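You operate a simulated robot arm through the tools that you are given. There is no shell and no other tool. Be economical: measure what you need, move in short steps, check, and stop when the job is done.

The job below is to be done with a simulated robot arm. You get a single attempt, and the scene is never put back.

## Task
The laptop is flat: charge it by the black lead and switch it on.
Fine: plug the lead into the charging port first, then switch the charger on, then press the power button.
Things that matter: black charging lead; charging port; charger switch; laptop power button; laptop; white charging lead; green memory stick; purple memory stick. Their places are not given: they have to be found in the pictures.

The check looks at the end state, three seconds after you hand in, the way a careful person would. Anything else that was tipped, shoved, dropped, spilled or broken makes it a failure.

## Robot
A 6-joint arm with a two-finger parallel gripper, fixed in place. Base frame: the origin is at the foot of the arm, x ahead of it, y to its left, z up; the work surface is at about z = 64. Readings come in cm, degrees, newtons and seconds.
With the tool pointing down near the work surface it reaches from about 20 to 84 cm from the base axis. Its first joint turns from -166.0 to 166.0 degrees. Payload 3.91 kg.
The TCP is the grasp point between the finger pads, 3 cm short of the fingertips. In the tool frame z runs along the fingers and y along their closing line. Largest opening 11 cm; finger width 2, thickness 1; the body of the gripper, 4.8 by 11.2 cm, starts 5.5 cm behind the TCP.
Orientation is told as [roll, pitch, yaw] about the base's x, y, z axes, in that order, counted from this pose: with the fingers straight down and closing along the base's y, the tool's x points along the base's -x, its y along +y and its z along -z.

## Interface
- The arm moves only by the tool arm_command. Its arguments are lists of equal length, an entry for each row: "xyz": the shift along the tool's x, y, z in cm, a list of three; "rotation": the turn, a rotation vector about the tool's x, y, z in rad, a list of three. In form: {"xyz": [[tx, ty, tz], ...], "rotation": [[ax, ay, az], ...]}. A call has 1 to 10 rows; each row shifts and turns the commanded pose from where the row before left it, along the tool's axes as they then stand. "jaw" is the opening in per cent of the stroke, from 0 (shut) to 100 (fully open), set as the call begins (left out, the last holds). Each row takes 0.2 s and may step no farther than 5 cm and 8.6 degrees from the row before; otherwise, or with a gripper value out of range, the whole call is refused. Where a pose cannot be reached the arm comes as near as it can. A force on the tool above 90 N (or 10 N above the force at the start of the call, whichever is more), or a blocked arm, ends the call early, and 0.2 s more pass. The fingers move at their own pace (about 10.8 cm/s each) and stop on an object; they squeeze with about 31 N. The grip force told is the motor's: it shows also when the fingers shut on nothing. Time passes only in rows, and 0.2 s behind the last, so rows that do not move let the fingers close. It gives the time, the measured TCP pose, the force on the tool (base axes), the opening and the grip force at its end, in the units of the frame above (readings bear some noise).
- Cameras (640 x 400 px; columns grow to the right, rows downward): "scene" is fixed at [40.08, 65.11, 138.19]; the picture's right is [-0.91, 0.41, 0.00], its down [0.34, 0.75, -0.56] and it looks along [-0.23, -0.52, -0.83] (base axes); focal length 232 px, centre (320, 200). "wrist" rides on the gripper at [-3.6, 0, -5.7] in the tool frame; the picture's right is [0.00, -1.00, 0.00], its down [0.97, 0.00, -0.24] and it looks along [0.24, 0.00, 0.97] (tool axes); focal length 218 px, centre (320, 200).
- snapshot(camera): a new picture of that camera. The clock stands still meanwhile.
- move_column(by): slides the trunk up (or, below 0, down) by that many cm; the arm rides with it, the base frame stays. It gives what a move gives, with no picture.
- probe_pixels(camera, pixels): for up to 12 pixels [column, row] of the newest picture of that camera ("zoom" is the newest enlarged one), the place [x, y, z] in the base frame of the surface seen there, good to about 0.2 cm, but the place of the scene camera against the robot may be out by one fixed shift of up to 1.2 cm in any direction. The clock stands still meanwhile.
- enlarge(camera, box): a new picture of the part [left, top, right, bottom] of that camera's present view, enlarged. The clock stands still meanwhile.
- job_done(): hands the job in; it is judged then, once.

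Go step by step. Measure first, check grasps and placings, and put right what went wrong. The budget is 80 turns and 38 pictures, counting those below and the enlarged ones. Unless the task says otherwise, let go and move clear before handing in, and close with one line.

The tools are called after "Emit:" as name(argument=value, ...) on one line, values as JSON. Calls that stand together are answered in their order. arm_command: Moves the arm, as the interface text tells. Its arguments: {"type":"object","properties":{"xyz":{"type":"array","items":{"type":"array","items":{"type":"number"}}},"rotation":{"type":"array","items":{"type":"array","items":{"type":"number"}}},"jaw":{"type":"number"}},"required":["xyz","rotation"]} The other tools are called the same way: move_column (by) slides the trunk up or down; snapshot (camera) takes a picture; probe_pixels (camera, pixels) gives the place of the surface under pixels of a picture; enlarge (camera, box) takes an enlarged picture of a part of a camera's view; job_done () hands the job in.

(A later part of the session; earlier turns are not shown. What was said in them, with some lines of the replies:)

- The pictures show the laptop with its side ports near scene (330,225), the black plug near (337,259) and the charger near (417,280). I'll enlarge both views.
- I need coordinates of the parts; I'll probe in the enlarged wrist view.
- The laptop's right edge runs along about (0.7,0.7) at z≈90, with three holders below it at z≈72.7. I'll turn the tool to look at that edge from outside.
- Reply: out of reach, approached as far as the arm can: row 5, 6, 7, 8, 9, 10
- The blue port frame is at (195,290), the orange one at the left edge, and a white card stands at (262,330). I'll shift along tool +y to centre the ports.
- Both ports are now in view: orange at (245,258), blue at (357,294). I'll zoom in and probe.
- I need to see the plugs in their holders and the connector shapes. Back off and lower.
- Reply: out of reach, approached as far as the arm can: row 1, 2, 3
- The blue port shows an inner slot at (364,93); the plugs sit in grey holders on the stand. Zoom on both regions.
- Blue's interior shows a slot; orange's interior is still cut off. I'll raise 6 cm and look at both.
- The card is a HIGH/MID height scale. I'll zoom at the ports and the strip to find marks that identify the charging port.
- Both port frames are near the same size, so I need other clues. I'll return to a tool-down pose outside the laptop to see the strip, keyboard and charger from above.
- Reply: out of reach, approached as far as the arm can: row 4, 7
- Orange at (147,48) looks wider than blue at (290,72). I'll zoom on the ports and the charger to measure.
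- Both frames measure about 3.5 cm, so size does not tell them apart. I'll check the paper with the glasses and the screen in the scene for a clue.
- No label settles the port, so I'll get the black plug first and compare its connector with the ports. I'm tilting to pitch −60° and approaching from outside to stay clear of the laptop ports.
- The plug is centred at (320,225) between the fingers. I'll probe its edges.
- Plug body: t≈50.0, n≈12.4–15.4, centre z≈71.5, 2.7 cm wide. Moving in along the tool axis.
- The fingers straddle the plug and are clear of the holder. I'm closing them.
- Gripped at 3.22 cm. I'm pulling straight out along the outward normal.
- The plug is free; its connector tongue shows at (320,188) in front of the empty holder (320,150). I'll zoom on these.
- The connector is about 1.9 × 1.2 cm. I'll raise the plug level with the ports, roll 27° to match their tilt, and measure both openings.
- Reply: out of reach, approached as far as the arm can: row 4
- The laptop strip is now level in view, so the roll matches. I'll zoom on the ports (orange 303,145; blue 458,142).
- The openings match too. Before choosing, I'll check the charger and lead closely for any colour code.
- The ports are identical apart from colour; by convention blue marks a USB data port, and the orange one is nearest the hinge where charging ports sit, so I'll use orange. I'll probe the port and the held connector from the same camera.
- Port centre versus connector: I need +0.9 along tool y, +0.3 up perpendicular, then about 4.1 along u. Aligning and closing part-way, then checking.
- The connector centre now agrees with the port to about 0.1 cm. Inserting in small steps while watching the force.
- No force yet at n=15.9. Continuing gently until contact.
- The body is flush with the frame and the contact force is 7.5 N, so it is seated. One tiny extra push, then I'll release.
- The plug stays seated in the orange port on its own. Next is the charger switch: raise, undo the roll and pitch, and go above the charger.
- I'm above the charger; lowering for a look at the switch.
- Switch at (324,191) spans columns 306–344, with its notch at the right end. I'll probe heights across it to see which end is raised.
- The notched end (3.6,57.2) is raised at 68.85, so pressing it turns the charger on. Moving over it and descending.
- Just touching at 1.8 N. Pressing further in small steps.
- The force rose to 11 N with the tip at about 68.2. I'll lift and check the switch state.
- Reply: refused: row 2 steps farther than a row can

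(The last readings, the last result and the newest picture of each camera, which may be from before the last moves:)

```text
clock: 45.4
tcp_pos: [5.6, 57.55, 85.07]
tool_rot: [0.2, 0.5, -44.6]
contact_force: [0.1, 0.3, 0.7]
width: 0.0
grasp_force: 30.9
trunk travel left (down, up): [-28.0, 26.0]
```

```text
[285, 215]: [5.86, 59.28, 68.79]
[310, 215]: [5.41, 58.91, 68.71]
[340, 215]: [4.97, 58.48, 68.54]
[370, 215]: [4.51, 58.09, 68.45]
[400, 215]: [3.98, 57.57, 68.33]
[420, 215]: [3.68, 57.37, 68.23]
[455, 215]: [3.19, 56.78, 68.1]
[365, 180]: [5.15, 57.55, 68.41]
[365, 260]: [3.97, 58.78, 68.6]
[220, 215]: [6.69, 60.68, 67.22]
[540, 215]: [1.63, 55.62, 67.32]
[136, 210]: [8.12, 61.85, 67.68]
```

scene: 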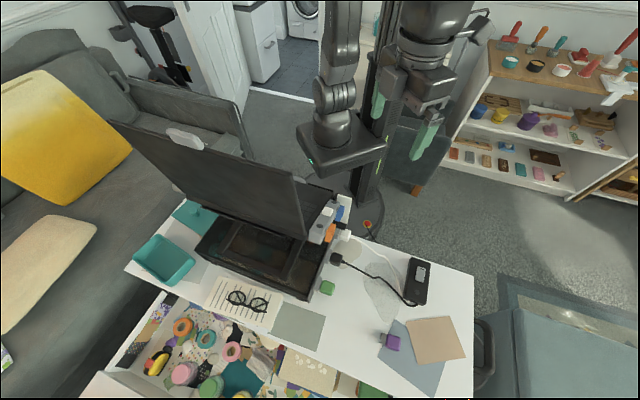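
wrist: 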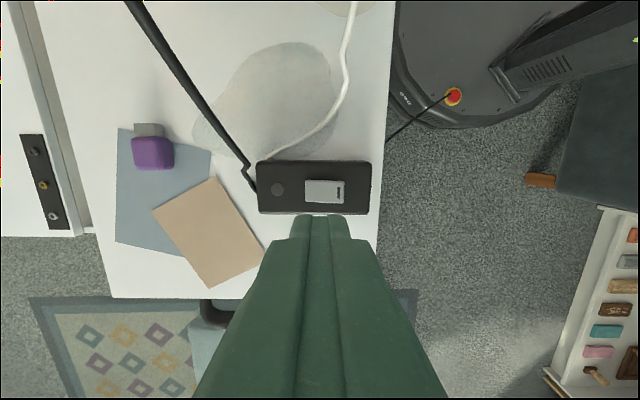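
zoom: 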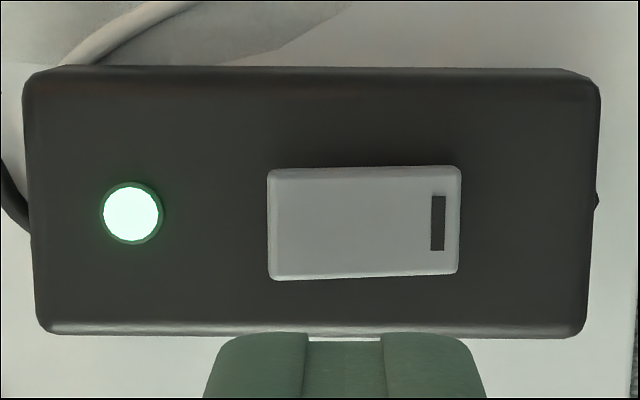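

The charger light is on. A disc on the laptop may show charging, which would confirm the port choice, so I'll zoom there in the scene view.

Emit:
enlarge(camera="scene", box=[290, 190, 370, 260])

Emit:
probe_pixels(camera="zoom", pixels=[[320, 100], [320, 120], [300, 110], [340, 110]])

```text
5.71 times, centred on (330, 225) of scene
```

zoom: 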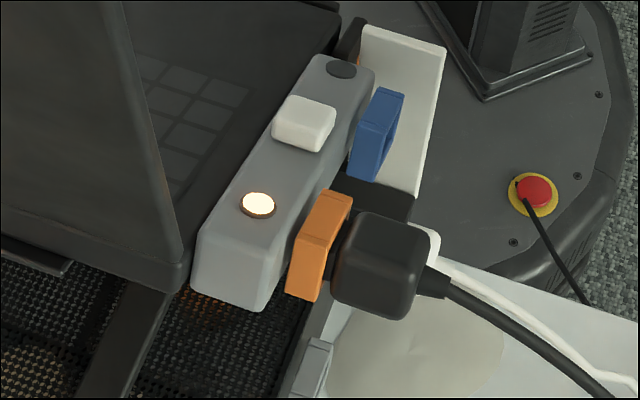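

```text
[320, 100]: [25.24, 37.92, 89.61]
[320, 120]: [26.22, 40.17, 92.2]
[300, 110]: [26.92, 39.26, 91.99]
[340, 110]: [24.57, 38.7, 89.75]
```

The laptop's amber charging lamp is lit, so the port is confirmed. Now the power button, the white block centred at (26.6,39.55,91.26) on the 26° tilted strip. Raise, move above it and tilt to match.

Emit:
move_column(by=24)

Emit:
arm_command(xyz=[[-3.94, -0.3, 0], [-3.94, -0.3, 0], [-3.94, -0.3, 0], [-3.94, -0.3, 0], [-3.94, -0.3, 0], [-3.94, -0.3, 0], [-3.94, -0.29, 0], [0, 0, 0]], rotation=[[0, 0, 0], [0, 0, 0], [0, 0, 0], [0, 0, 0], [0, 0, 0], [0, 0, 0], [0, 0, 0], [0, 0, 0]])

Emit:
arm_command(xyz=[[0, 0, 0], [0, 0, 0], [0, 0, 0], [0, 0, 0], [0, 0, 0]], rotation=[[-0.115, 0, 0], [-0.115, 0, 0], [-0.115, 0, 0], [-0.115, 0, 0], [0, 0, 0]])

```text
clock: 47.9
tcp_pos: [5.66, 57.72, 109.02]
tool_rot: [0.1, 0.4, -44.5]
contact_force: [-0.7, -0.7, -0.3]
width: 0.0
grasp_force: 31.4
trunk travel left (down, up): [-52.0, 2.0]
```

```text
clock: 49.7
tcp_pos: [23.93, 36.79, 108.71]
tool_rot: [0.1, 0.4, -44.5]
contact_force: [0.0, -0.5, 0.2]
width: 0.0
grasp_force: 30.6
trunk travel left (down, up): [-52.0, 2.0]
```

```text
clock: 50.9
tcp_pos: [23.78, 36.87, 108.78]
tool_rot: [26.5, 0.5, -44.5]
contact_force: [-1.1, -0.3, 0.3]
width: 0.0
grasp_force: 31.2
trunk travel left (down, up): [-52.0, 2.0]
```

Lowering to about 9 cm from the button and checking alignment with a picture.

Emit:
move_column(by=-9)

Emit:
snapshot(camera="wrist")

Emit:
probe_pixels(camera="wrist", pixels=[[320, 200], [310, 200], [330, 200], [320, 190], [320, 208], [300, 200], [340, 200], [320, 180]])

```text
clock: 52.2
tcp_pos: [23.93, 36.84, 99.76]
tool_rot: [26.4, 0.4, -44.5]
contact_force: [0.0, 0.5, 0.0]
width: 0.02
grasp_force: 30.9
trunk travel left (down, up): [-43.0, 11.0]
```

```text
0 pictures are left
```

wrist: 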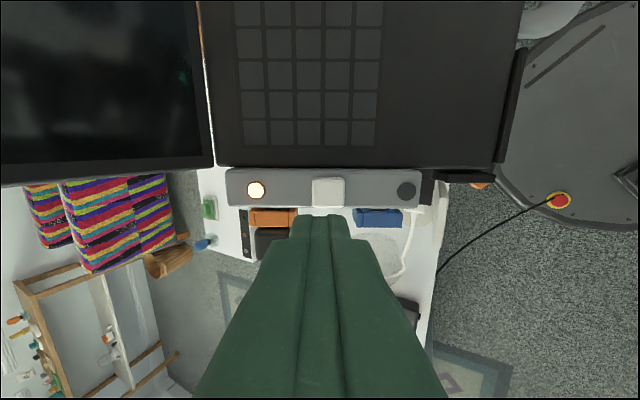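

```text
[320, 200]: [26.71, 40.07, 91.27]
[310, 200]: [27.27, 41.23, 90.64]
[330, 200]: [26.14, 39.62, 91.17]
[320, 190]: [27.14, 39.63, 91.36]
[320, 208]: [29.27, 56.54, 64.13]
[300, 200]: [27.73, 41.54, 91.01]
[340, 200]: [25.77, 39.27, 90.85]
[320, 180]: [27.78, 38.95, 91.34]
```

The button spans columns 312–344, rows 177–206; its centre is (328,191). Probing it and the lamp lip.

Emit:
probe_pixels(camera="wrist", pixels=[[328, 191], [316, 191], [340, 191], [328, 181], [328, 200], [300, 185], [360, 185]])

```text
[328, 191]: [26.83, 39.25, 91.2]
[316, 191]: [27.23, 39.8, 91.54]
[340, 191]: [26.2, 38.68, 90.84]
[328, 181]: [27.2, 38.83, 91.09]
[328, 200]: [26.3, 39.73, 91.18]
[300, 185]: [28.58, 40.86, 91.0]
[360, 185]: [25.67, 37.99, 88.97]
```

I need x −0.40, y −0.48, and contact after about 6.3 along the tool axis. Approaching to 0.6 short.

Emit:
arm_command(xyz=[[-0.4, -0.48, 0], [0, 0, 3], [0, 0, 2.6], [0, 0, 0]], rotation=[[0, 0, 0], [0, 0, 0], [0, 0, 0], [0, 0, 0]])

Emit:
arm_command(xyz=[[0, 0, 0.2], [0, 0, 0.2], [0, 0, 0.2], [0, 0, 0.1], [0, 0, 0]], rotation=[[0, 0, 0], [0, 0, 0], [0, 0, 0], [0, 0, 0], [0, 0, 0]])

```text
clock: 53.2
tcp_pos: [25.46, 38.09, 94.32]
tool_rot: [26.5, 0.5, -44.5]
contact_force: [0.0, 0.3, -0.5]
width: 0.0
grasp_force: 30.7
trunk travel left (down, up): [-43.0, 11.0]
```

```text
clock: 54.4
tcp_pos: [25.77, 38.3, 93.97]
tool_rot: [26.5, 0.4, -44.5]
contact_force: [-0.1, 0.5, -0.7]
width: 0.03
grasp_force: 31.6
trunk travel left (down, up): [-43.0, 11.0]
```

No contact yet. Continuing.

Emit:
arm_command(xyz=[[0, 0, 0.15], [0, 0, 0.15], [0, 0, 0]], rotation=[[0, 0, 0], [0, 0, 0], [0, 0, 0]])

```text
clock: 55.2
tcp_pos: [25.95, 38.39, 93.68]
tool_rot: [26.5, 0.6, -44.5]
contact_force: [0.0, 0.3, 1.7]
width: 0.0
grasp_force: 30.9
trunk travel left (down, up): [-43.0, 11.0]
```

Emit:
arm_command(xyz=[[0, 0, 0.15], [0, 0, 0.15], [0, 0, 0]], rotation=[[0, 0, 0], [0, 0, 0], [0, 0, 0]])

```text
clock: 56.0
tcp_pos: [26.1, 38.48, 93.45]
tool_rot: [26.5, 0.4, -44.6]
contact_force: [-1.0, -2.1, 1.7]
width: 0.01
grasp_force: 31.1
trunk travel left (down, up): [-43.0, 11.0]
```

A soft spring resists at about 3 N. Pressing on to the stop.

Emit:
arm_command(xyz=[[0, 0, 0.15], [0, 0, 0.15], [0, 0, 0]], rotation=[[0, 0, 0], [0, 0, 0], [0, 0, 0]])

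```text
clock: 56.8
tcp_pos: [26.1, 38.5, 93.22]
tool_rot: [26.6, 0.5, -44.6]
contact_force: [-2.5, -1.9, 7.4]
width: 0.0
grasp_force: 31.3
trunk travel left (down, up): [-43.0, 11.0]
```

Force is now 8 N. One more small step to be sure it bottoms out.

Emit:
arm_command(xyz=[[0, 0, 0.15], [0, 0, 0]], rotation=[[0, 0, 0], [0, 0, 0]])

```text
clock: 57.4
tcp_pos: [26.04, 38.51, 93.18]
tool_rot: [26.9, 0.4, -44.5]
contact_force: [-2.8, -1.3, 21.9]
width: 0.01
grasp_force: 31.6
trunk travel left (down, up): [-43.0, 11.0]
```

The button hit its stop: 22 N with no further travel. Retracting straight back along the tool axis and moving clear.

Emit:
arm_command(xyz=[[0, 0, -1], [0, 0, -3], [0, 0, -4], [0, 0, -4], [0, 0, 0]], rotation=[[0, 0, 0], [0, 0, 0], [0, 0, 0], [0, 0, 0], [0, 0, 0]])

Emit:
arm_command(xyz=[[3, 0, 0], [4, 0, 0], [4, 0, 0], [0, 0, 0]], rotation=[[0, 0, 0], [0, 0, 0], [0, 0, 0], [0, 0, 0]])

Emit:
probe_pixels(camera="scene", pixels=[[323, 211]])

```text
clock: 58.6
tcp_pos: [22.5, 34.67, 103.94]
tool_rot: [26.5, 0.5, -44.5]
contact_force: [-0.9, -0.1, 1.0]
width: 0.0
grasp_force: 30.9
trunk travel left (down, up): [-43.0, 11.0]
```

```text
clock: 59.6
tcp_pos: [14.7, 42.43, 104.03]
tool_rot: [26.4, 0.4, -44.6]
contact_force: [0.1, 0.1, -1.4]
width: 0.0
grasp_force: 30.8
trunk travel left (down, up): [-43.0, 11.0]
```

```text
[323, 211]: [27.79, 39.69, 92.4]
```

The arm is clear and there are no pictures left. The charging lamp was lit when I last looked, and the button was pressed to its stop, so I'm handing in.

Emit:
job_done()

```text
The job is handed in.
```

I plugged the black lead into the orange port, switched the charger on, and pressed the laptop's power button to its stop. The charger light and the laptop's charging lamp both came on. I had no pictures left after the button press, so I didn't see the laptop start up.
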